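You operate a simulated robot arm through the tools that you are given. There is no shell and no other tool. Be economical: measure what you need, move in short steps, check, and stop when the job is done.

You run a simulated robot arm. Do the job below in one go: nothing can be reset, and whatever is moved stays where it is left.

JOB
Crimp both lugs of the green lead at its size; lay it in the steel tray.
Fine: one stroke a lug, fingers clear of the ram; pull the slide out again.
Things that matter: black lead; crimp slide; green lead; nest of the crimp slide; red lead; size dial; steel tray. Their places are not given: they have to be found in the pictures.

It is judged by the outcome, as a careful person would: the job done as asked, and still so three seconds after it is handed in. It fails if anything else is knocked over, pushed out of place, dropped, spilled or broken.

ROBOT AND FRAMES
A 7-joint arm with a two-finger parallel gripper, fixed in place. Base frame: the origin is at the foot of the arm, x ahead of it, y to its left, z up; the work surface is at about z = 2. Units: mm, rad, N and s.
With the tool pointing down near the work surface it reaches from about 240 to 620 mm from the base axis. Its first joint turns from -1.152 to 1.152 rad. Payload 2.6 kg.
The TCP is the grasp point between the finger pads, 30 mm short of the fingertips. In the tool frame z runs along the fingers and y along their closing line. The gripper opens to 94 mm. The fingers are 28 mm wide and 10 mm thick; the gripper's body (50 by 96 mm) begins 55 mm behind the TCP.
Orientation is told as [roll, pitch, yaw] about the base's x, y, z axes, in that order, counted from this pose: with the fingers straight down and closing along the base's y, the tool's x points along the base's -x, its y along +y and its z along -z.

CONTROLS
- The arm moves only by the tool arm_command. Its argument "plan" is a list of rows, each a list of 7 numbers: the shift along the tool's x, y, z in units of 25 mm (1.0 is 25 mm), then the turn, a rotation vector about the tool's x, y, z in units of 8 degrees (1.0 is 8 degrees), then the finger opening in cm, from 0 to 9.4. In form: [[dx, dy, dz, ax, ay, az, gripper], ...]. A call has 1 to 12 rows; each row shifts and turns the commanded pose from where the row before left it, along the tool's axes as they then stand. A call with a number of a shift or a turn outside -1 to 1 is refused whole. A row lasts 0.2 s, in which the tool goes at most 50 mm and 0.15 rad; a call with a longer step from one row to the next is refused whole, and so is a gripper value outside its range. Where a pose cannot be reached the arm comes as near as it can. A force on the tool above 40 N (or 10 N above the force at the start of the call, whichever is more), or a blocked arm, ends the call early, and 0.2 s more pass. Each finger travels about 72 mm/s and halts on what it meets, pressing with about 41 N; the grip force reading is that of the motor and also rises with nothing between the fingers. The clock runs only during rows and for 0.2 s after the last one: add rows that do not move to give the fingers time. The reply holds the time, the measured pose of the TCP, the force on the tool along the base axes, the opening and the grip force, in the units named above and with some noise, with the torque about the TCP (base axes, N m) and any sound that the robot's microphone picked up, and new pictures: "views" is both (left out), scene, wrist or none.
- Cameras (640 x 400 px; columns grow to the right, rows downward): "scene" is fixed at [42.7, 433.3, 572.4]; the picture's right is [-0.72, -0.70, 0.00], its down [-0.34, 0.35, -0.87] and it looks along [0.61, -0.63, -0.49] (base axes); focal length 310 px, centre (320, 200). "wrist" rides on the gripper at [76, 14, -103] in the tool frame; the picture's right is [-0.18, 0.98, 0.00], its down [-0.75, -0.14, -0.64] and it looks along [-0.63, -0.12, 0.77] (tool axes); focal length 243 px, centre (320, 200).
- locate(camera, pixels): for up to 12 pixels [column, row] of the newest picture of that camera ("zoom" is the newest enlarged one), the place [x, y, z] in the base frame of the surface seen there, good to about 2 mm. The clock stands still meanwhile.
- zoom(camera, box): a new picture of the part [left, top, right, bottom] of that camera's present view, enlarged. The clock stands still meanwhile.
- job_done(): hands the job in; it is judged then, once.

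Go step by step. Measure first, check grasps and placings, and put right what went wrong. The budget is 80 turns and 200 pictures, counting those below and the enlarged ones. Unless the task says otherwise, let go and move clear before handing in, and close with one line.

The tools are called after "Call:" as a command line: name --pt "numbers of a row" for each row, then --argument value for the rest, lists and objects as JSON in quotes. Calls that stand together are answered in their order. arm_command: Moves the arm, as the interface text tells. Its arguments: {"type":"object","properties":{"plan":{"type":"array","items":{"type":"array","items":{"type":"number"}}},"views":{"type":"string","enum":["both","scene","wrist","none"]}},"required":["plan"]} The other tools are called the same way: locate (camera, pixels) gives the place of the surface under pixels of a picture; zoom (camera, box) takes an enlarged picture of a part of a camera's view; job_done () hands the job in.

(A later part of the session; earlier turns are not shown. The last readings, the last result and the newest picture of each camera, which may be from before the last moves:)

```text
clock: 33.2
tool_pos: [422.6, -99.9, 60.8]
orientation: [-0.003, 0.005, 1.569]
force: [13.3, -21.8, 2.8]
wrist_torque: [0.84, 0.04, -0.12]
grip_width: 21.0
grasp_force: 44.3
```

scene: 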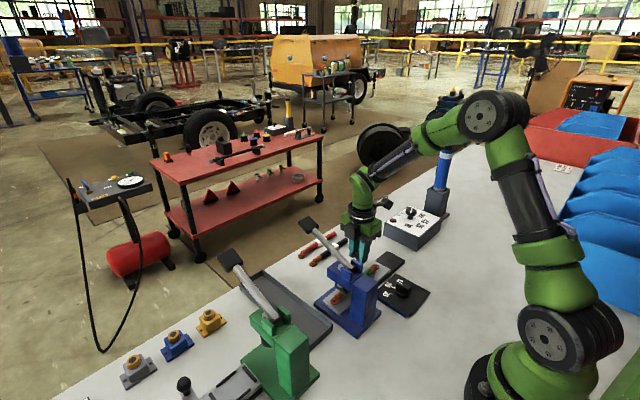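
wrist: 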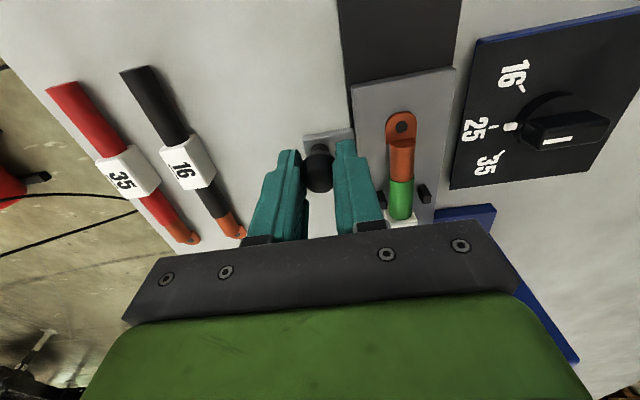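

There's a stop: -21.8 N at y≈-100. I'll release, lift clear and look at the lever.

Call:
arm_command --pt "0 0 0 0 0 0 3" --pt "0 0 0 0 0 0 4.5" --pt "0 0 -0.8 0 0 0 4.5" --pt "0 0 -1 0 0 0 4.5" --pt "0 0 -1 0 0 0 4.5" --pt "0 0 -1 0 0 0 4.5" --pt "0 0 -1 0 0 0 4.5" --pt "0 0 -1 0 0 0 3" --pt "0 0 -1 0 0 0 0" --pt "0 0 -0.4 0 0 0 0" --pt "0 0 0 0 0 0 0" --views "both"

Call:
zoom --camera "scene" --box '[280, 200, 440, 330]'

```text
clock: 35.6
tool_pos: [423.2, -97.4, 242.0]
orientation: [0.001, 0.001, 1.575]
force: [0.0, 0.0, -0.1]
wrist_torque: [0.03, -0.01, 0.04]
grip_width: 0.3
grasp_force: 32.2
```

scene: 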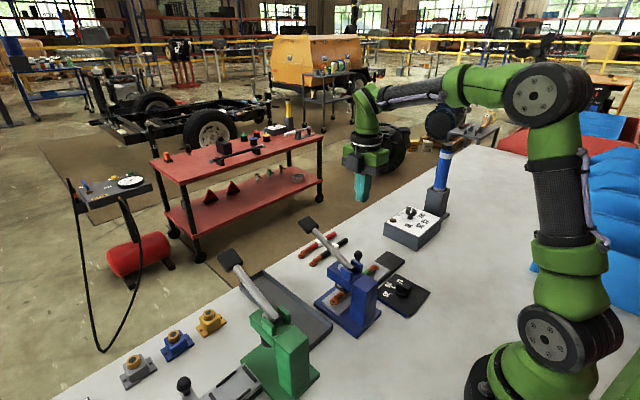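
wrist: 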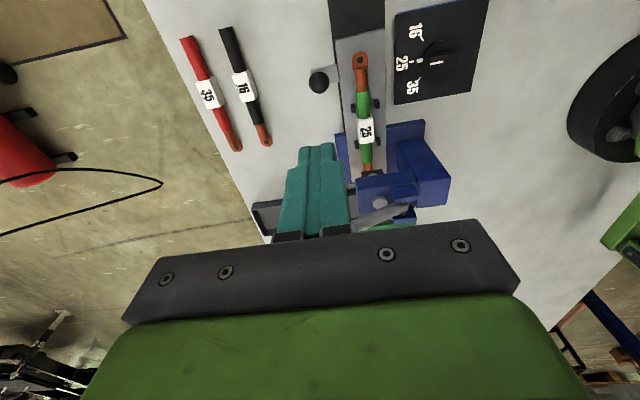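

```text
3.08 times, centred on (360, 265) of scene
```

zoom: 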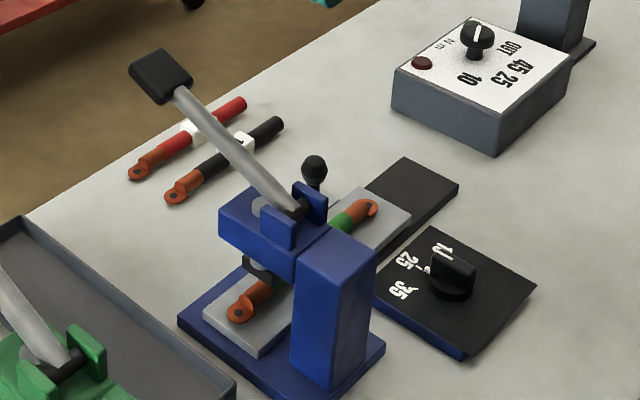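

Call:
locate --camera "zoom" --pixels '[[136, 66], [160, 52], [186, 77], [163, 95], [161, 73], [185, 95], [250, 160], [296, 206], [315, 168], [240, 317], [262, 293]]'

```text
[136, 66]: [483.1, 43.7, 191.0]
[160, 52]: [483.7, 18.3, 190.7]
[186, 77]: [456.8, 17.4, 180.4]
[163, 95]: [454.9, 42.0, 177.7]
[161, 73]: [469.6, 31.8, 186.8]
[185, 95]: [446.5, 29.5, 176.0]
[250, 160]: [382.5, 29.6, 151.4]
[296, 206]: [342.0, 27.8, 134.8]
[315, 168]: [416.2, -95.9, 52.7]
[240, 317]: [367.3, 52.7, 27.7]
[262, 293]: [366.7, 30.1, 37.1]
```

Pad top centre is about (470,31,186) and the pivot about (345,31,130). I'll move above the pad with the fingers closed.

Call:
arm_command --pt "-0.857 -0.318 0 0 0 0 0" --pt "-0.857 -0.318 0 0 0 0 0" --pt "-0.857 -0.318 0 0 0 0 0" --pt "-0.857 -0.318 0 0 0 0 0" --pt "-0.857 -0.318 0 0 0 0 0" --pt "-0.857 -0.318 0 0 0 0 0" --pt "0 0 0.6 0 0 0 0" --pt "0 0 0 0 0 0 0" --views "both"

```text
clock: 37.5
tool_pos: [469.8, 31.3, 224.3]
orientation: [0.001, 0.0, 1.571]
force: [-0.4, 0.0, 0.2]
wrist_torque: [0.01, 0.0, -0.01]
grip_width: 0.1
grasp_force: 33.0
```

scene: 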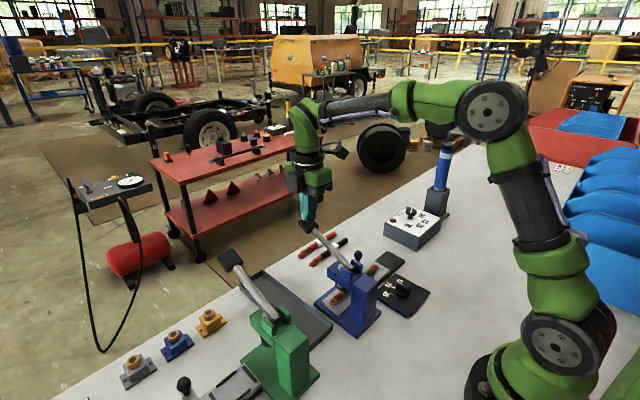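
wrist: 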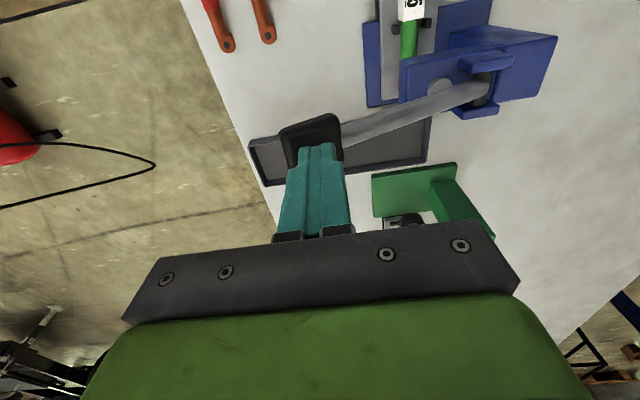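

The tips are directly above the pad. I'll press down along the lever's arc in short steps and watch force and sound.

Call:
arm_command --pt "0 0 0.32 0 0 0 0" --pt "0 -0.14 0.48 0 0 0 0" --pt "0 -0.14 0.48 0 0 0 0" --pt "0 -0.08 0.48 0 0 0 0" --pt "0 -0.08 0.48 0 0 0 0" --views "scene"

```text
clock: 38.6
tool_pos: [479.1, 30.3, 167.9]
orientation: [0.004, 0.001, 1.573]
force: [-1.3, 0.5, 1.5]
wrist_torque: [0.0, 0.01, 0.0]
grip_width: 0.0
grasp_force: 32.9
```

scene: 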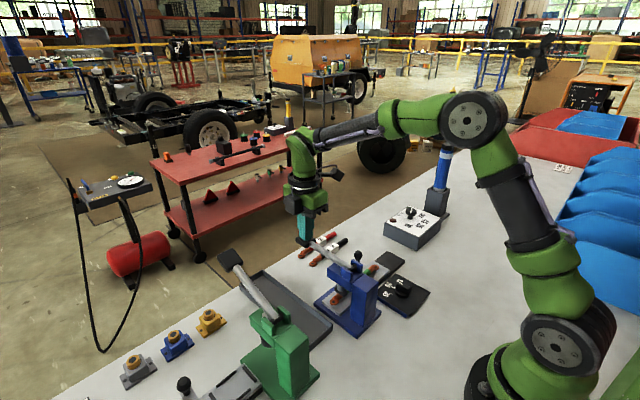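

The lever is going down with little resistance, about 1.5 N. I'll continue along the arc.

Call:
arm_command --pt "0 -0.03 0.4 0 0 0 0" --pt "0 0 0.4 0 0 0 0" --pt "0 0.03 0.4 0 0 0 0" --pt "0 0 0 0 0 0 0" --views "scene"

Call:
zoom --camera "scene" --box '[280, 200, 440, 330]'

```text
clock: 39.6
tool_pos: [480.6, 31.2, 138.8]
orientation: [0.001, -0.001, 1.574]
force: [0.4, 1.8, 3.0]
wrist_torque: [0.08, 0.01, -0.02]
grip_width: 0.1
grasp_force: 33.1
```

scene: 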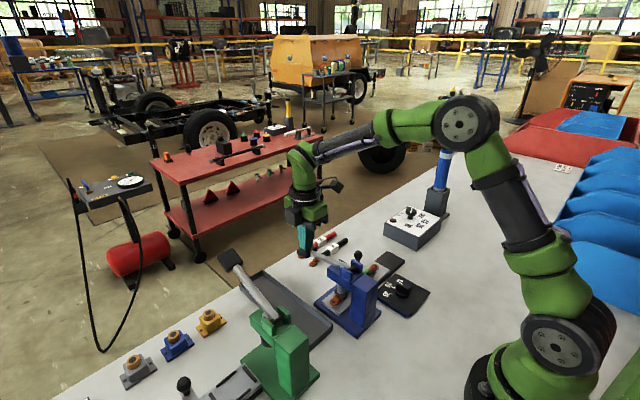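

```text
3.08 times, centred on (360, 265) of scene
```

zoom: 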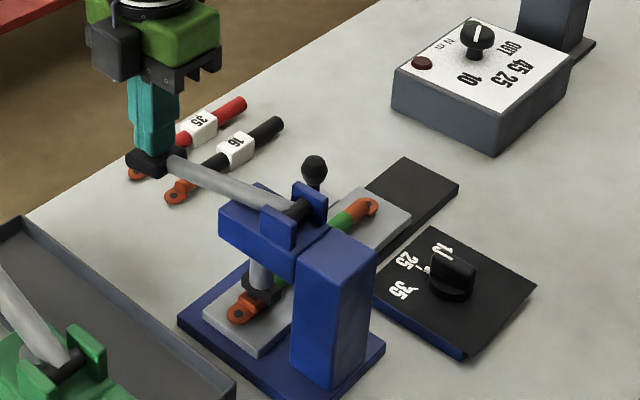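

The die is close to the barrel now. I'll continue with smaller steps.

Call:
arm_command --pt "0 0.03 0.2 0 0 0 0" --pt "0 0.03 0.2 0 0 0 0" --pt "0 0.04 0.2 0 0 0 0" --pt "0 0.04 0.2 0 0 0 0" --pt "0 0 0 0 0 0 0" --views "scene"

Call:
zoom --camera "scene" --box '[280, 200, 440, 330]'

```text
clock: 40.4
tool_pos: [479.3, 30.0, 133.4]
orientation: [-0.009, -0.001, 1.571]
force: [-3.2, -1.6, 10.3]
wrist_torque: [-0.05, 0.2, -0.03]
grip_width: 0.0
grasp_force: 33.1
stopped in row 3: the force on the tool passed its limit at 48 N (the readings are from after the stop); the commanded pose is now the measured one
```

scene: 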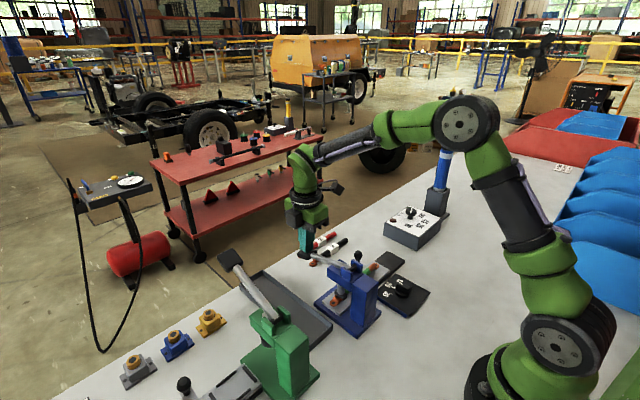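

```text
3.08 times, centred on (360, 265) of scene
```

zoom: 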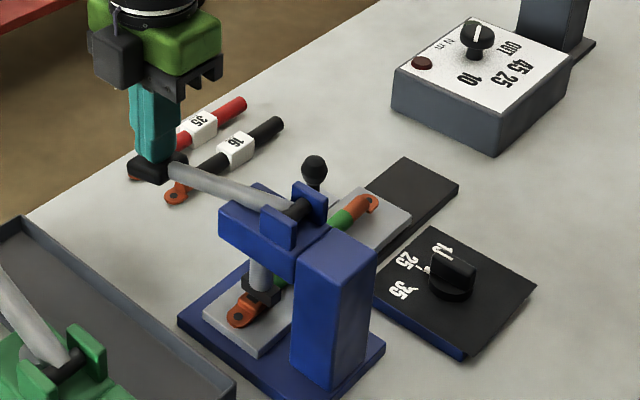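

Contact at 48 N, with no sound reported. I'll press once more without lifting to see whether there's travel left.

Call:
arm_command --pt "0 0.0 0.1 0 0 0 0" --pt "0 0.0 0.1 0 0 0 0" --pt "0 0.0 0.1 0 0 0 0" --pt "0 0.0 0.1 0 0 0 0" --pt "0 0.0 0.1 0 0 0 0" --pt "0 0.0 0.1 0 0 0 0" --views "scene"

Call:
zoom --camera "scene" --box '[310, 250, 370, 310]'

```text
clock: 40.9
tool_pos: [479.8, 30.6, 132.7]
orientation: [-0.013, -0.001, 1.567]
force: [-4.5, -1.4, 8.7]
wrist_torque: [-0.03, 0.18, 0.03]
grip_width: 0.0
grasp_force: 33.4
stopped in row 2: the force on the tool passed its limit at 45 N (the readings are from after the stop); the commanded pose is now the measured one
```

scene: 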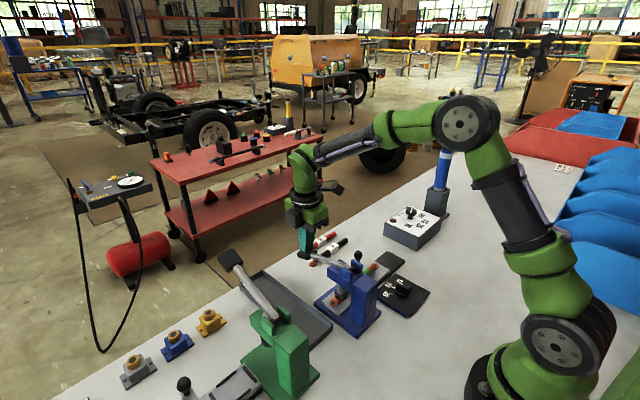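

```text
6.67 times, centred on (340, 280) of scene
```

zoom: 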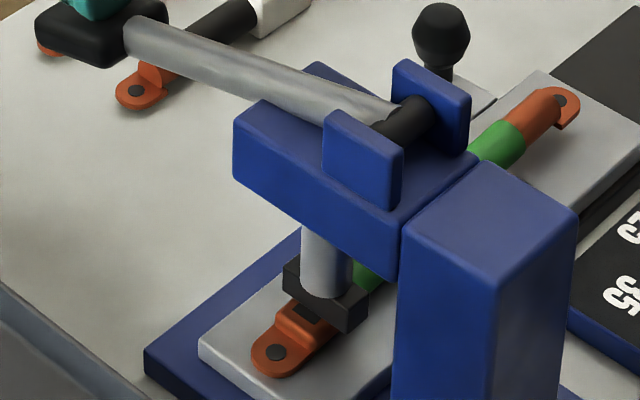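

The barrel at (300,315) now looks pressed flat with a die mark, and the lever is at its hard stop. I'll back off upward and see whether the lever returns.

Call:
arm_command --pt "0 0 -0.5 0 0 0 0" --pt "0 0 -0.8 0 0 0 0" --pt "0 0 -1 0 0 0 0" --pt "0 0 -1 0 0 0 0" --pt "0 0 -1 0 0 0 0" --pt "0 0 -0.6 0 0 0 0" --pt "0 0 0 0 0 0 0" --views "scene"

Call:
zoom --camera "scene" --box '[280, 200, 440, 330]'

Call:
zoom --camera "scene" --box '[310, 250, 370, 310]'

```text
clock: 42.5
tool_pos: [476.9, 30.2, 254.6]
orientation: [-0.011, 0.001, 1.566]
force: [0.9, -0.3, 1.1]
wrist_torque: [-0.01, 0.03, 0.02]
grip_width: 0.0
grasp_force: 33.2
```

scene: 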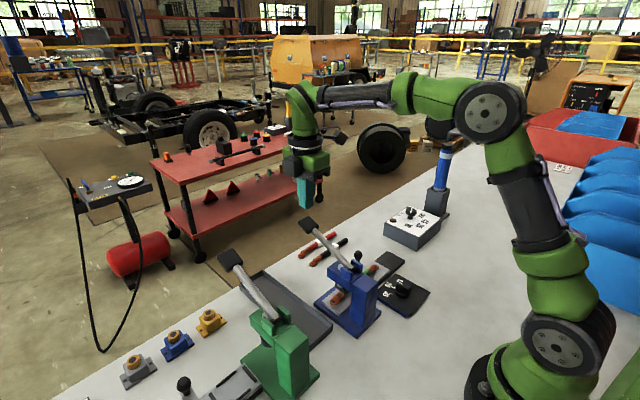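

```text
3.08 times, centred on (360, 265) of scene
```

zoom: 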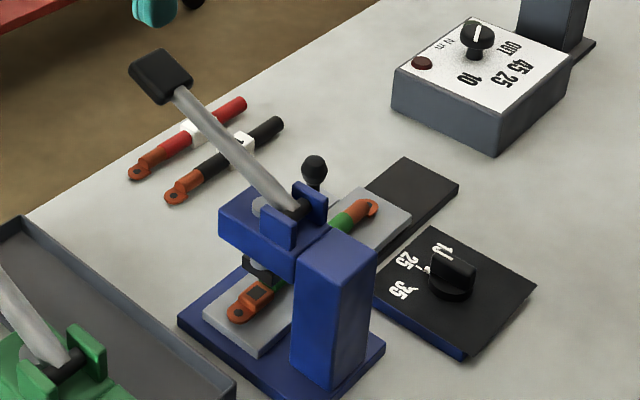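

```text
6.67 times, centred on (340, 280) of scene
```

zoom: 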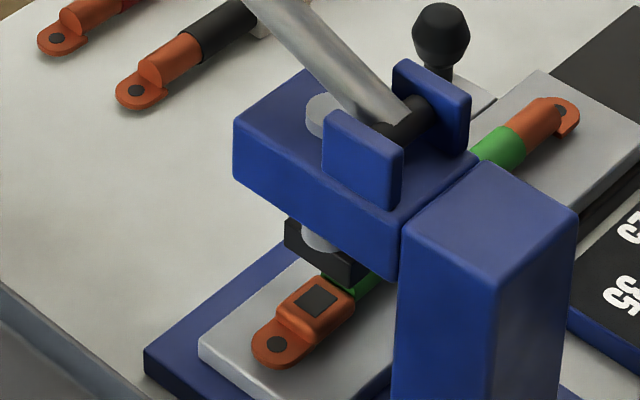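

The lug is crimped cleanly, with a die mark at (317,300), and the lever sprung back. Next I'll go to the knob at (422,-100) and pull the slide out.

Call:
arm_command --pt "0.87 0.367 0 0 0 0 3" --pt "0.87 0.367 0 0 0 0 5" --pt "0.87 0.367 0 0 0 0 5" --pt "0.87 0.367 0 0 0 0 5" --pt "0.87 0.367 0 0 0 0 5" --pt "0.87 0.367 0 0 0 0 5" --pt "0 0 1 0 0 0 5" --pt "0 0 1 0 0 0 5" --pt "0 0 1 0 0 0 5" --pt "0 0 1 0 0 0 5" --pt "0 0 1 0 0 0 5" --pt "0 0 0 0 0 0 5" --views "wrist"

```text
clock: 45.1
tool_pos: [424.8, -99.5, 129.7]
orientation: [-0.01, 0.0, 1.567]
force: [-0.5, -0.8, 0.0]
wrist_torque: [0.0, -0.01, -0.01]
grip_width: 49.9
grasp_force: 0.0
```

wrist: 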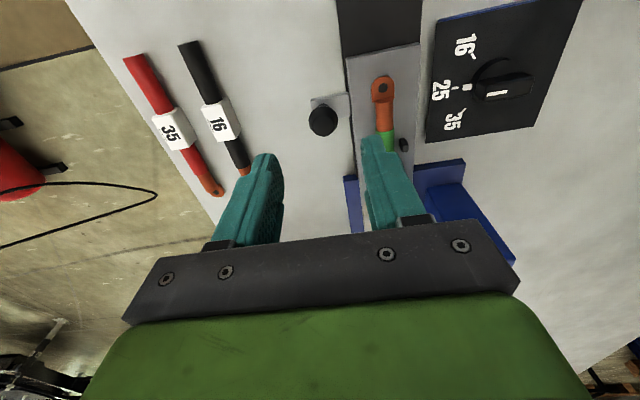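

Call:
arm_command --pt "0 0.09 0.9 0 0 0 5" --pt "0 0 0.95 0 0 0 5" --pt "0 0 0.95 0 0 0 5" --pt "0 0 0 0 0 0 3" --pt "0 0 0 0 0 0 1.2" --pt "0 0 0 0 0 0 1.2" --pt "0 0 0 0 0 0 1.2" --views "none"

Call:
arm_command --pt "0.2 0 0 0 0 0 1.2" --pt "0.4 0 0 0 0 0 1.2" --pt "0.4 0 0 0 0 0 1.2" --pt "0.4 0 0 0 0 0 1.2" --pt "0.4 0 0 0 0 0 1.2" --pt "0.4 0 0 0 0 0 1.2" --pt "0.4 0 0 0 0 0 1.2" --pt "0.2 0 0 0 0 0 1.2" --pt "0.1 0 0 0 0 0 1.2" --pt "0 0 0 0 0 0 1.2" --views "both"

```text
clock: 46.7
tool_pos: [421.6, -101.1, 59.2]
orientation: [-0.004, -0.001, 1.564]
force: [-22.0, -0.1, 4.9]
wrist_torque: [0.09, 0.41, 0.07]
grip_width: 20.9
grasp_force: 44.7
```

```text
clock: 48.0
tool_pos: [422.1, -148.2, 58.3]
orientation: [-0.003, 0.001, 1.562]
force: [-0.3, -1.2, 3.3]
wrist_torque: [0.12, 0.29, 0.05]
grip_width: 21.2
grasp_force: 45.6
stopped in row 6: the force on the tool passed its limit at 40 N (the readings are from after the stop); the commanded pose is now the measured one
```

scene: 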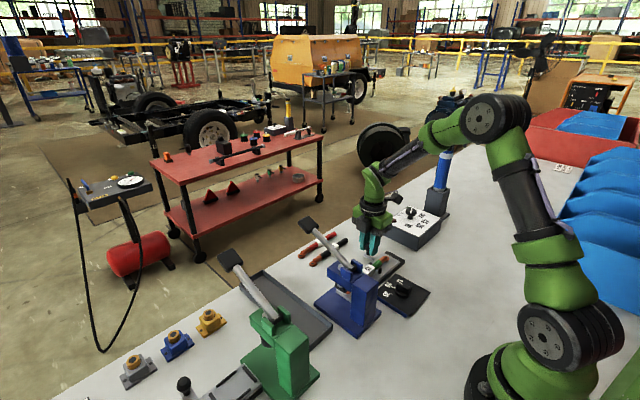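
wrist: 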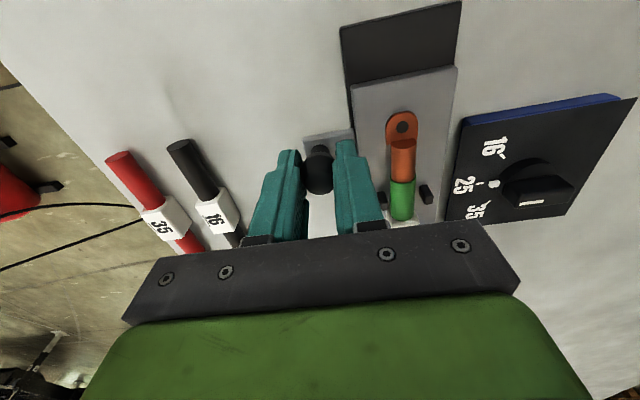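

The limit tripped briefly at 40 N, and residual force is near zero. I'll carry on more slowly.

Call:
arm_command --pt "0.15 0 0 0 0 0 1.2" --pt "0.2 0 0 0 0 0 1.2" --pt "0.2 0 0 0 0 0 1.2" --pt "0.2 0 0 0 0 0 1.2" --pt "0.15 0 0 0 0 0 1.2" --pt "0.1 0 0 0 0 0 1.2" --pt "0.05 0 0 0 0 0 1.2" --pt "0 0 0 0 0 0 1.2" --views "none"

```text
clock: 49.8
tool_pos: [421.5, -174.8, 58.1]
orientation: [-0.003, -0.002, 1.563]
force: [0.3, 0.5, 2.7]
wrist_torque: [0.41, 0.64, 0.41]
grip_width: 21.1
grasp_force: 44.9
```

The slide is back at its start (y -174.8). I'll release, lift and look at the lead.

Call:
arm_command --pt "0 0 0 0 0 0 3" --pt "0 0 0 0 0 0 4" --pt "0 0 -0.8 0 0 0 4" --pt "0 0 -1 0 0 0 4" --pt "0 0 -1 0 0 0 4" --pt "0 0 -1 0 0 0 4" --pt "-0.94 0.66 0 0 0 0 4" --pt "-0.94 0.66 0 0 0 0 4" --pt "-0.94 0.66 0 0 0 0 4" --pt "0 0 0 0 0 0 4" --views "both"

Call:
zoom --camera "wrist" --box '[200, 0, 440, 180]'

```text
clock: 52.0
tool_pos: [371.8, -102.3, 153.1]
orientation: [-0.006, -0.002, 1.562]
force: [-0.1, 0.3, -0.6]
wrist_torque: [0.05, 0.01, 0.0]
grip_width: 40.0
grasp_force: 0.0
```

scene: 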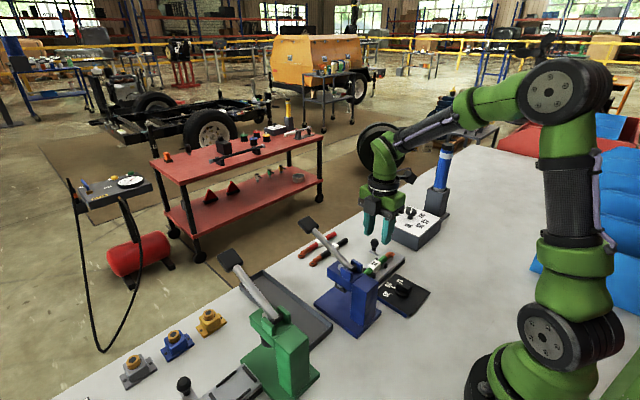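
wrist: 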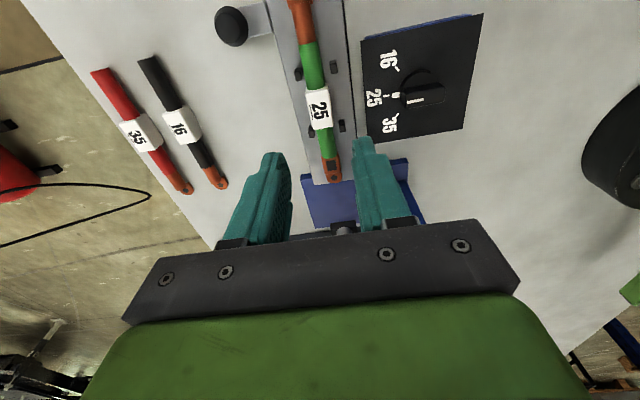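

```text
2.22 times, centred on (320, 90) of wrist
```

zoom: 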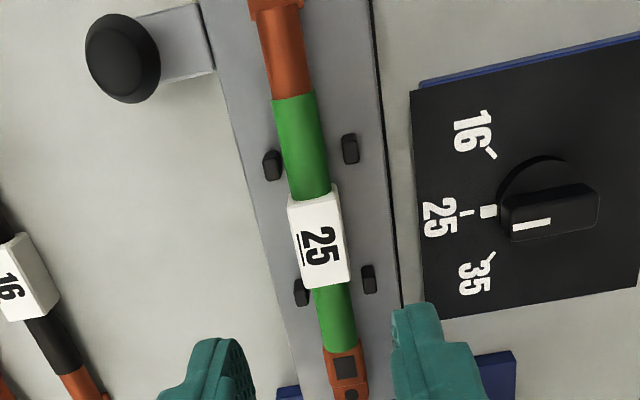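

Call:
locate --camera "zoom" --pixels '[[318, 203], [322, 278], [299, 240], [343, 238], [273, 158], [349, 140], [303, 285], [368, 270], [300, 97], [335, 350]]'

```text
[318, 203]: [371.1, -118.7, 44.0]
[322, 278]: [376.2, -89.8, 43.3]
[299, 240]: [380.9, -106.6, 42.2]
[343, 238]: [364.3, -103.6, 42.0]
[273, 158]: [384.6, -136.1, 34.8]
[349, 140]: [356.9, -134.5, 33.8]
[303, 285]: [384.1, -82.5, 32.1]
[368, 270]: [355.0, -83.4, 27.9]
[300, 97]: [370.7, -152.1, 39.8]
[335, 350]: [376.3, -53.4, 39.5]
```

Label centre is about (372.5,-104). I'll regrip it there and lift.

Call:
arm_command --pt "0.07 0 0.9 0 0 0 4" --pt "0 0 0.9 0 0 0 4" --pt "0 0 0.9 0 0 0 4" --pt "0 0 0.9 0 0 0 4" --pt "0 0 0.26 0 0 0 4" --pt "0 0 0 0 0 0 2.5" --pt "0 0 0 0 0 0 1.2" --pt "0 0 0 0 0 0 1.2" --pt "0 0 0 0 0 0 1.2" --views "none"

Call:
arm_command --pt "0 0 -0.4 0 0 0 1.2" --pt "0 0 -0.9 0 0 0 1.2" --pt "0 0 -0.9 0 0 0 1.2" --pt "0 0 -0.9 0 0 0 1.2" --pt "0 0 -0.7 0 0 0 1.2" --pt "0 0 0 0 0 0 1.2" --views "both"

```text
clock: 54.0
tool_pos: [372.9, -105.0, 57.9]
orientation: [-0.003, -0.002, 1.562]
force: [0.0, 0.5, 0.1]
wrist_torque: [-0.01, 0.0, -0.01]
grip_width: 19.2
grasp_force: 41.0
```

```text
clock: 55.4
tool_pos: [372.7, -104.3, 152.9]
orientation: [-0.004, -0.003, 1.562]
force: [-0.2, -0.3, -1.0]
wrist_torque: [-0.02, 0.03, -0.03]
grip_width: 19.2
grasp_force: 41.1
```

scene: 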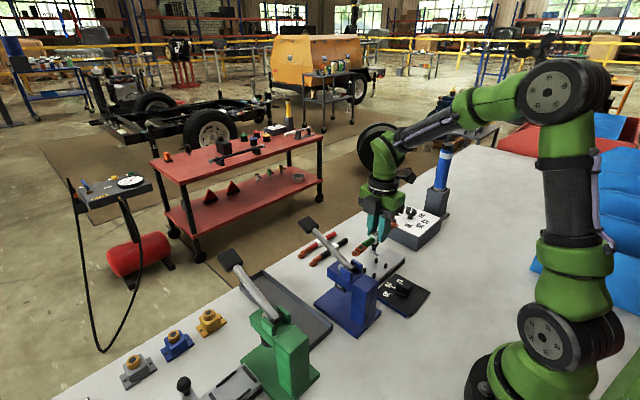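
wrist: 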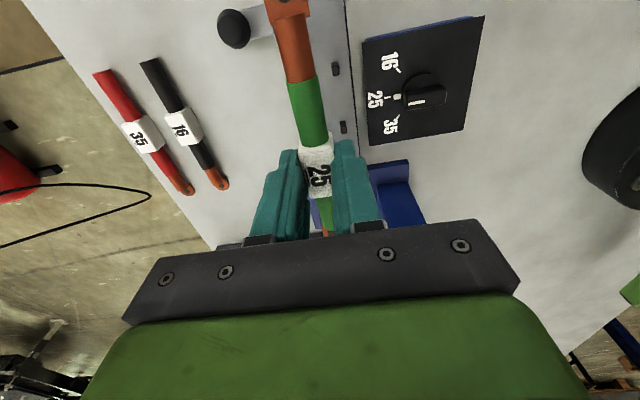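

The lead is held. I'll turn it 180° in two halves.

Call:
arm_command --pt "0 0 0 0 0 0.95 1.2" --pt "0 0 0 0 0 0.95 1.2" --pt "0 0 0 0 0 0.95 1.2" --pt "0 0 0 0 0 0.95 1.2" --pt "0 0 0 0 0 0.95 1.2" --pt "0 0 0 0 0 0.95 1.2" --pt "0 0 0 0 0 0.95 1.2" --pt "0 0 0 0 0 0.95 1.2" --pt "0 0 0 0 0 0.95 1.2" --pt "0 0 0 0 0 0.95 1.2" --pt "0 0 0 0 0 0.95 1.2" --pt "0 0 0 0 0 0.95 1.2" --views "none"

Call:
arm_command --pt "0 0 0 0 0 0.92 1.2" --pt "0 0 0 0 0 0.92 1.2" --pt "0 0 0 0 0 0.92 1.2" --pt "0 0 0 0 0 0.92 1.2" --pt "0 0 0 0 0 0.92 1.2" --pt "0 0 0 0 0 0.92 1.2" --pt "0 0 0 0 0 0.92 1.2" --pt "0 0 0 0 0 0.92 1.2" --pt "0 0 0 0 0 0.92 1.2" --pt "0 0 0 0 0 0.92 1.2" --pt "0 0 0 0 0 0.92 1.2" --pt "0 0 0 0 0 0.92 1.2" --views "both"

```text
clock: 58.0
tool_pos: [372.5, -105.4, 151.5]
orientation: [0.001, -0.003, -0.031]
force: [0.6, 0.3, -0.5]
wrist_torque: [0.0, -0.02, 0.03]
grip_width: 19.3
grasp_force: 40.6
```

```text
clock: 60.6
tool_pos: [373.0, -104.4, 152.8]
orientation: [0.004, 0.0, -1.572]
force: [0.7, -0.7, -0.4]
wrist_torque: [0.01, 0.0, 0.0]
grip_width: 19.2
grasp_force: 40.4
```

scene: 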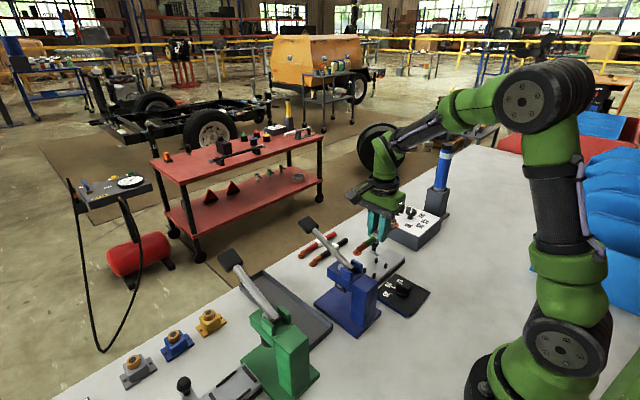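
wrist: 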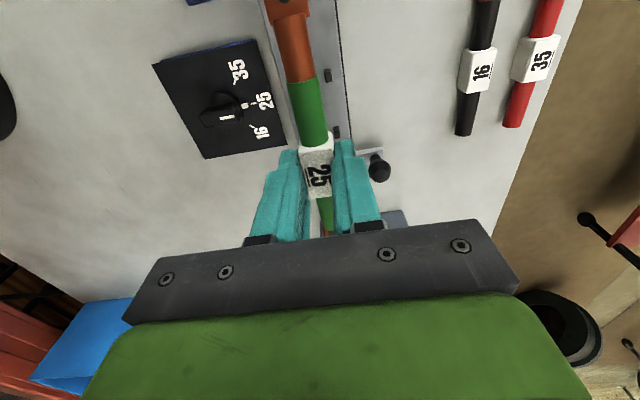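

Flip done. I'll descend into the nest.

Call:
arm_command --pt "0 -0.05 0.9 0 0 0 1.2" --pt "0 0 0.9 0 0 0 1.2" --pt "0 0 0.9 0 0 0 1.2" --pt "0 0 0.6 0 0 0 1.2" --pt "0 0 0.3 0 0 0 1.2" --pt "0 0 0.1 0 0 0 1.2" --pt "0 0 0.05 0 0 0 1.2" --pt "0 0 0 0 0 0 1.2" --views "both"

```text
clock: 62.4
tool_pos: [371.1, -106.3, 57.4]
orientation: [0.003, 0.002, -1.571]
force: [-0.4, 0.3, -1.5]
wrist_torque: [-0.01, 0.02, -0.01]
grip_width: 19.3
grasp_force: 40.6
```

scene: 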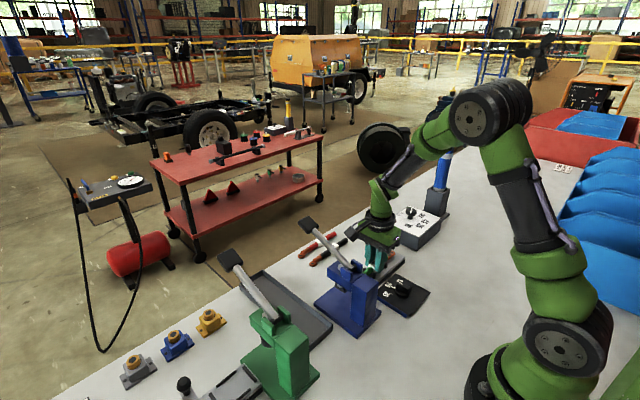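
wrist: 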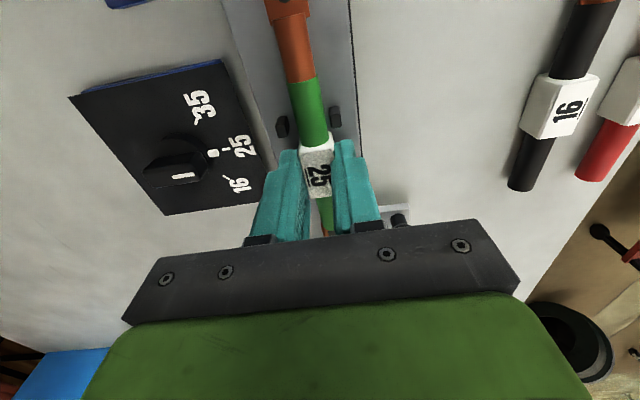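

Call:
arm_command --pt "0.07 0 0.04 0 0 0 1.2" --pt "0 0 0.04 0 0 0 1.2" --pt "0 0 0.03 0 0 0 1.2" --pt "0 0 0 0 0 0 1.2" --views "none"

```text
clock: 63.5
tool_pos: [373.4, -104.6, 56.9]
orientation: [0.008, 0.0, -1.571]
force: [-2.4, 0.8, 4.8]
wrist_torque: [-0.01, 0.1, -0.01]
grip_width: 19.1
grasp_force: 41.3
stopped in row 4: the force on the tool passed its limit at 41 N (the readings are from after the stop); the commanded pose is now the measured one
```

Seated: contact force reached. I'll release and lift.

Call:
arm_command --pt "0 0 0 0 0 0 2.4" --pt "0 0 0 0 0 0 3" --pt "0 0 -0.4 0 0 0 3" --pt "0 0 -0.8 0 0 0 3" --pt "0 0 -0.9 0 0 0 3" --pt "0 0 -0.9 0 0 0 3" --pt "0 0 -0.9 0 0 0 3" --pt "0 0 0 0 0 0 3" --views "both"

Call:
zoom --camera "wrist" --box '[200, 0, 440, 180]'

Call:
zoom --camera "scene" --box '[300, 210, 440, 330]'

```text
clock: 65.3
tool_pos: [371.9, -105.5, 154.3]
orientation: [0.006, 0.002, -1.574]
force: [-0.3, -0.4, -0.7]
wrist_torque: [-0.01, -0.01, -0.03]
grip_width: 29.9
grasp_force: 0.0
```

scene: 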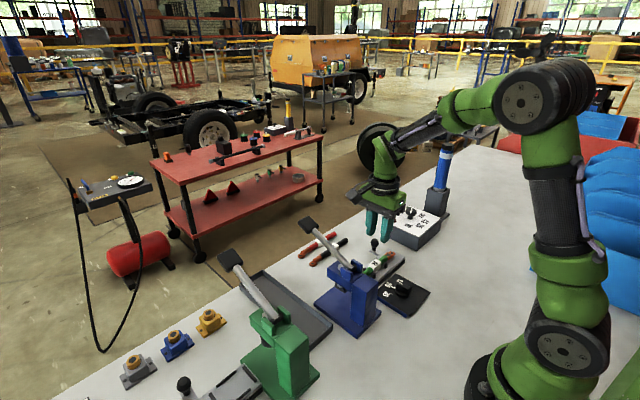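
wrist: 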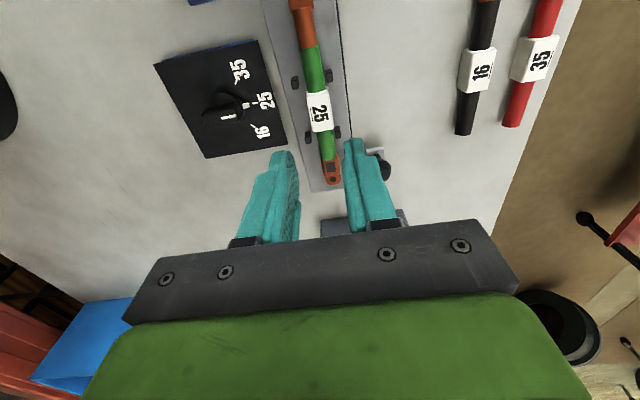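

```text
2.22 times, centred on (320, 90) of wrist
```

zoom: 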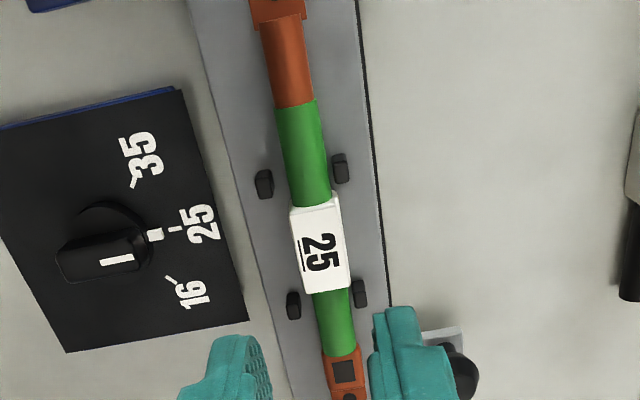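

```text
3.33 times, centred on (370, 270) of scene
```

zoom: 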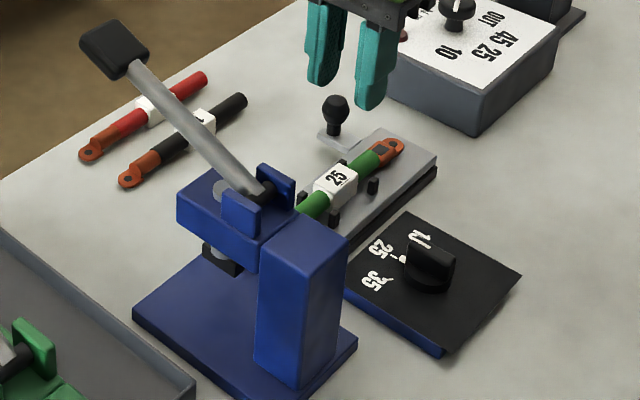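

The uncrimped lug now faces the press and the crimped one is at the knob end. Back to the slide knob.

Call:
arm_command --pt "-0.92 0.66 0 0 0 0 5" --pt "-0.92 0.66 0 0 0 0 5" --pt "-0.92 0.66 0 0 0 0 5" --pt "0 0 0.94 0 0 0 5" --pt "0 0 0.94 0 0 0 5" --pt "0 0 0.94 0 0 0 5" --pt "0 0 0.94 0 0 0 5" --pt "0 0 0 0 0 0 5" --pt "0 0 0 0 0 0 3" --pt "0 0 0 0 0 0 1.2" --pt "0 0 0 0 0 0 1.2" --pt "0 0 0 0 0 0 1.2" --views "wrist"

```text
clock: 67.9
tool_pos: [421.9, -174.2, 61.3]
orientation: [0.007, 0.0, -1.569]
force: [9.6, -1.2, -7.9]
wrist_torque: [-0.35, 0.77, -0.14]
grip_width: 20.9
grasp_force: 45.4
```

wrist: 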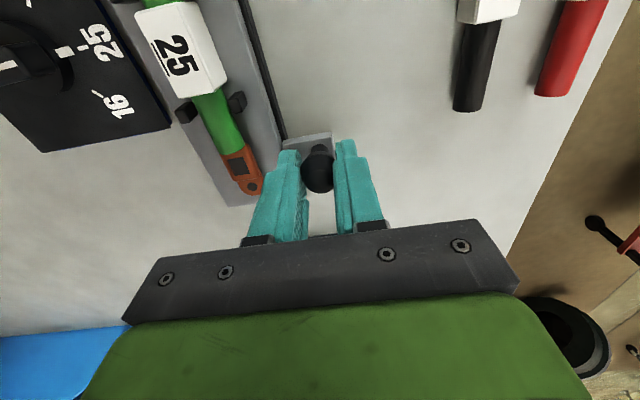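

Knob gripped. I'll push the slide toward +y (tool +x).

Call:
arm_command --pt "0.2 0 0 0 0 0 1.2" --pt "0.3 0 0 0 0 0 1.2" --pt "0.3 0 0 0 0 0 1.2" --pt "0.3 0 0 0 0 0 1.2" --pt "0.3 0 0 0 0 0 1.2" --pt "0.3 0 0 0 0 0 1.2" --pt "0.3 0 0 0 0 0 1.2" --pt "0.3 0 0 0 0 0 1.2" --pt "0.3 0 0 0 0 0 1.2" --pt "0.25 0 0 0 0 0 1.2" --pt "0 0 0 0 0 0 1.2" --views "scene"

```text
clock: 70.3
tool_pos: [422.0, -101.7, 61.3]
orientation: [0.008, -0.001, -1.57]
force: [18.4, -1.2, -0.4]
wrist_torque: [0.14, 0.52, -0.07]
grip_width: 20.8
grasp_force: 44.6
```

scene: 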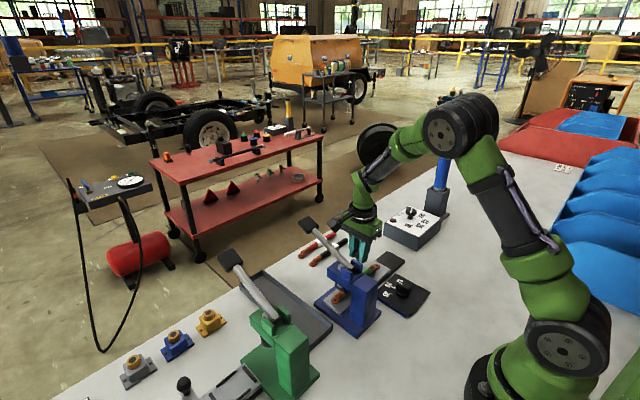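

Call:
arm_command --pt "0.1 0 0 0 0 0 1.2" --pt "0.1 0 0 0 0 0 1.2" --pt "0 0 0 0 0 0 1.2" --views "none"

Call:
zoom --camera "scene" --box '[310, 250, 370, 310]'

```text
clock: 71.1
tool_pos: [422.2, -99.2, 61.1]
orientation: [0.009, -0.002, -1.575]
force: [20.5, -11.3, -3.8]
wrist_torque: [1.09, 0.61, -0.13]
grip_width: 21.2
grasp_force: 45.1
```

```text
6.67 times, centred on (340, 280) of scene
```

zoom: 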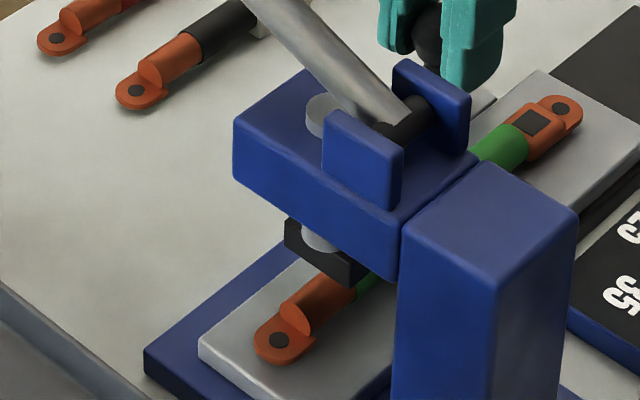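

The slide is at the stop, the same pose as for the first crimp. I'll release, lift and close the fingers.

Call:
arm_command --pt "0 0 0 0 0 0 3" --pt "0 0 0 0 0 0 4.5" --pt "0 0 -0.8 0 0 0 4.5" --pt "0 0 -1 0 0 0 4.5" --pt "0 0 -1 0 0 0 4.5" --pt "0 0 -1 0 0 0 4.5" --pt "0 0 -1 0 0 0 4.5" --pt "0 0 -1 0 0 0 3" --pt "0 0 -1 0 0 0 0" --pt "0 0 -0.4 0 0 0 0" --pt "0 0 0 0 0 0 0" --views "none"

Call:
zoom --camera "scene" --box '[140, 210, 440, 400]'

Call:
locate --camera "scene" --pixels '[[232, 261], [340, 283], [337, 293], [333, 300]]'

```text
clock: 73.5
tool_pos: [420.8, -97.6, 239.9]
orientation: [0.008, 0.001, -1.572]
force: [0.4, 0.0, 0.4]
wrist_torque: [-0.01, -0.03, 0.0]
grip_width: 0.0
grasp_force: 32.9
```

```text
2.11 times, centred on (290, 305) of scene
```

zoom: 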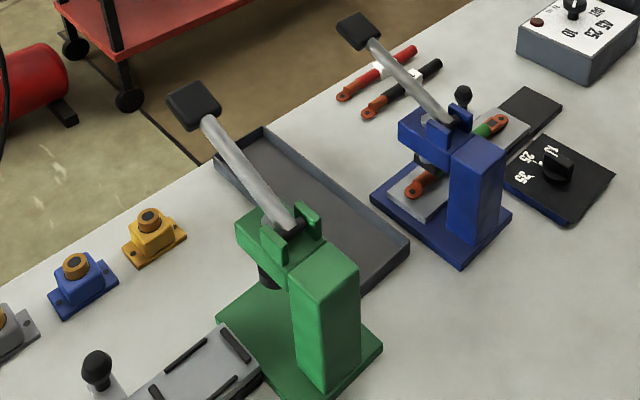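

```text
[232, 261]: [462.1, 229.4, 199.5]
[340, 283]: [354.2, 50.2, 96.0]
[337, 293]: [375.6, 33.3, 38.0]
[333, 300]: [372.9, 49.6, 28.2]
```

The slide stayed in and the green press lever is well clear (y≈229). I'll move over the blue pad.

Call:
arm_command --pt "0.857 0.328 0 0 0 0 0" --pt "0.857 0.328 0 0 0 0 0" --pt "0.857 0.328 0 0 0 0 0" --pt "0.857 0.328 0 0 0 0 0" --pt "0.857 0.328 0 0 0 0 0" --pt "0.857 0.328 0 0 0 0 0" --pt "0 0 0.6 0 0 0 0" --pt "0 0 0 0 0 0 0" --views "scene"

```text
clock: 75.3
tool_pos: [470.4, 30.9, 224.0]
orientation: [0.007, -0.001, -1.573]
force: [-0.3, 0.2, 0.5]
wrist_torque: [-0.01, 0.04, 0.01]
grip_width: 0.0
grasp_force: 33.3
```

scene: 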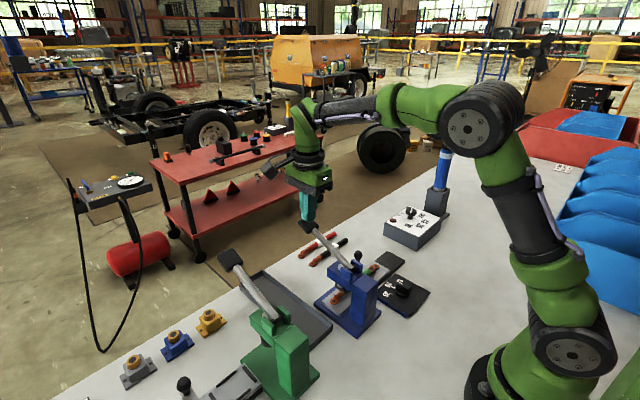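

Over the pad again. I'll run the same arc in one stroke.

Call:
arm_command --pt "0 0 0.32 0 0 0 0" --pt "0 0.14 0.48 0 0 0 0" --pt "0 0.14 0.48 0 0 0 0" --pt "0 0.08 0.48 0 0 0 0" --pt "0 0.08 0.48 0 0 0 0" --pt "0 0.03 0.4 0 0 0 0" --pt "0 0 0.4 0 0 0 0" --pt "0 -0.03 0.35 0 0 0 0" --pt "0 -0.03 0.15 0 0 0 0" --pt "0 -0.02 0.15 0 0 0 0" --pt "0 -0.02 0.15 0 0 0 0" --views "none"

Call:
arm_command --pt "0 0 0.1 0 0 0 0" --pt "0 0 0.1 0 0 0 0" --pt "0 0 0.1 0 0 0 0" --pt "0 0 0.1 0 0 0 0" --views "scene"

Call:
zoom --camera "scene" --box '[310, 250, 370, 310]'

```text
clock: 77.7
tool_pos: [480.7, 31.4, 131.9]
orientation: [0.012, 0.002, -1.574]
force: [-15.9, -1.5, 30.7]
wrist_torque: [-0.06, 0.76, -0.02]
grip_width: 0.0
grasp_force: 33.0
```

```text
clock: 78.0
tool_pos: [480.1, 30.4, 132.7]
orientation: [0.014, 0.002, -1.576]
force: [-3.4, 0.4, 8.4]
wrist_torque: [-0.08, 0.19, 0.0]
grip_width: 0.0
grasp_force: 33.3
stopped in row 1: the force on the tool passed its limit at 50 N (the readings are from after the stop); the commanded pose is now the measured one
```

scene: 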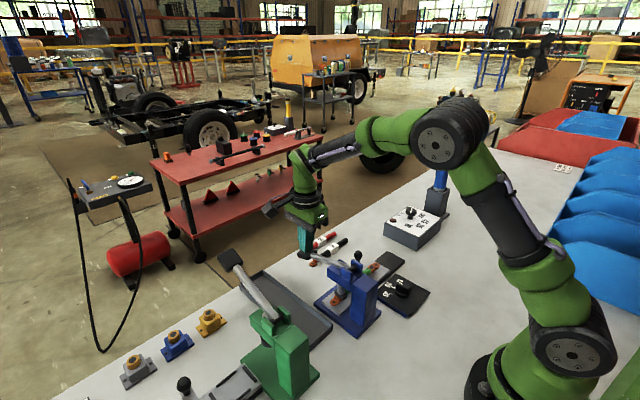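

```text
6.67 times, centred on (340, 280) of scene
```

zoom: 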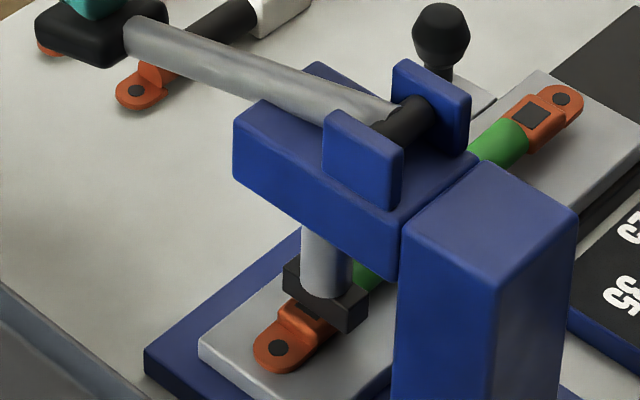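

The lever reached its hard stop and the lug is flattened. I'll back off upward.

Call:
arm_command --pt "0 0 -0.5 0 0 0 0" --pt "0 0 -0.8 0 0 0 0" --pt "0 0 -1 0 0 0 0" --pt "0 0 -1 0 0 0 0" --pt "0 0 -1 0 0 0 0" --pt "0 0 -0.6 0 0 0 0" --pt "0 0 0 0 0 0 0" --views "none"

Call:
zoom --camera "scene" --box '[310, 250, 370, 310]'

```text
clock: 79.6
tool_pos: [480.0, 31.6, 254.8]
orientation: [0.012, 0.001, -1.575]
force: [0.5, 0.2, -0.8]
wrist_torque: [0.01, 0.01, 0.01]
grip_width: 0.0
grasp_force: 33.3
```

```text
6.67 times, centred on (340, 280) of scene
```

zoom: 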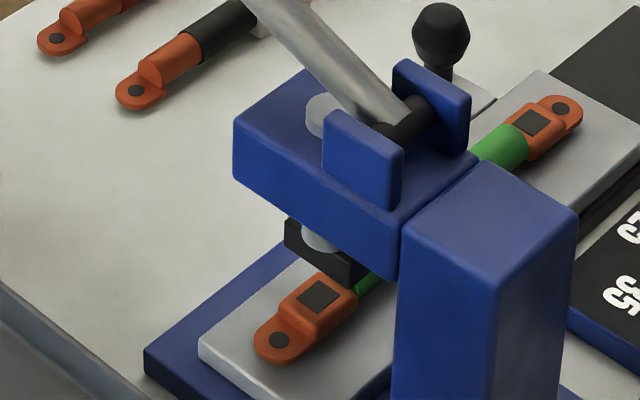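

Both lugs are crimped. Next I'll go to the knob and pull the slide out.

Call:
arm_command --pt "-0.875 -0.387 0 0 0 0 3" --pt "-0.875 -0.387 0 0 0 0 5" --pt "-0.875 -0.387 0 0 0 0 5" --pt "-0.875 -0.387 0 0 0 0 5" --pt "-0.875 -0.387 0 0 0 0 5" --pt "-0.875 -0.387 0 0 0 0 5" --pt "0 0 1 0 0 0 5" --pt "0 0 1 0 0 0 5" --pt "0 0 1 0 0 0 5" --pt "0 0 1 0 0 0 5" --pt "0 0 1 0 0 0 5" --pt "0 0 0 0 0 0 5" --views "wrist"

```text
clock: 82.2
tool_pos: [421.7, -100.3, 127.3]
orientation: [0.011, 0.005, -1.576]
force: [0.3, 1.3, 0.4]
wrist_torque: [-0.04, -0.02, 0.0]
grip_width: 50.1
grasp_force: 0.0
```

wrist: 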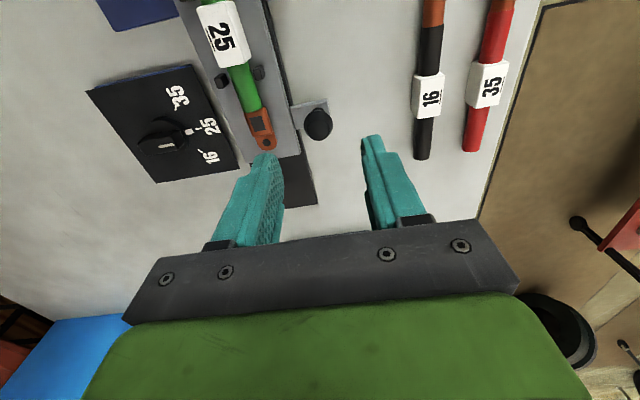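

Call:
arm_command --pt "0 0.02 0.9 0 0 0 5" --pt "0 0 0.9 0 0 0 5" --pt "0 0 0.86 0 0 0 5" --pt "0 0 0 0 0 0 3" --pt "0 0 0 0 0 0 1.2" --pt "0 0 0 0 0 0 1.2" --pt "0 0 0 0 0 0 1.2" --views "none"

Call:
arm_command --pt "-0.15 0 0 0 0 0 1.2" --pt "-0.3 0 0 0 0 0 1.2" --pt "-0.3 0 0 0 0 0 1.2" --pt "-0.3 0 0 0 0 0 1.2" --pt "-0.3 0 0 0 0 0 1.2" --pt "-0.3 0 0 0 0 0 1.2" --pt "-0.3 0 0 0 0 0 1.2" --pt "-0.3 0 0 0 0 0 1.2" --pt "-0.3 0 0 0 0 0 1.2" --pt "-0.25 0 0 0 0 0 1.2" --pt "-0.15 0 0 0 0 0 1.2" --pt "0 0 0 0 0 0 1.2" --views "scene"

```text
clock: 83.8
tool_pos: [422.1, -101.9, 61.2]
orientation: [0.007, 0.004, -1.577]
force: [-13.8, -0.6, 2.4]
wrist_torque: [0.42, 0.84, 0.05]
grip_width: 20.8
grasp_force: 45.1
```

```text
clock: 86.4
tool_pos: [421.0, -174.6, 61.2]
orientation: [0.006, 0.003, -1.578]
force: [-26.1, -0.2, 12.6]
wrist_torque: [0.19, 0.91, 0.17]
grip_width: 20.9
grasp_force: 45.5
```

scene: 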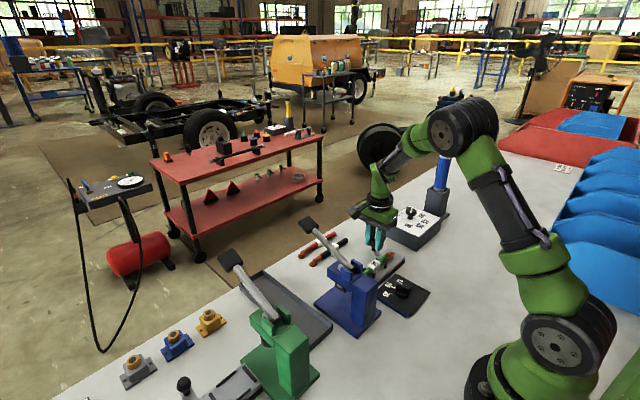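

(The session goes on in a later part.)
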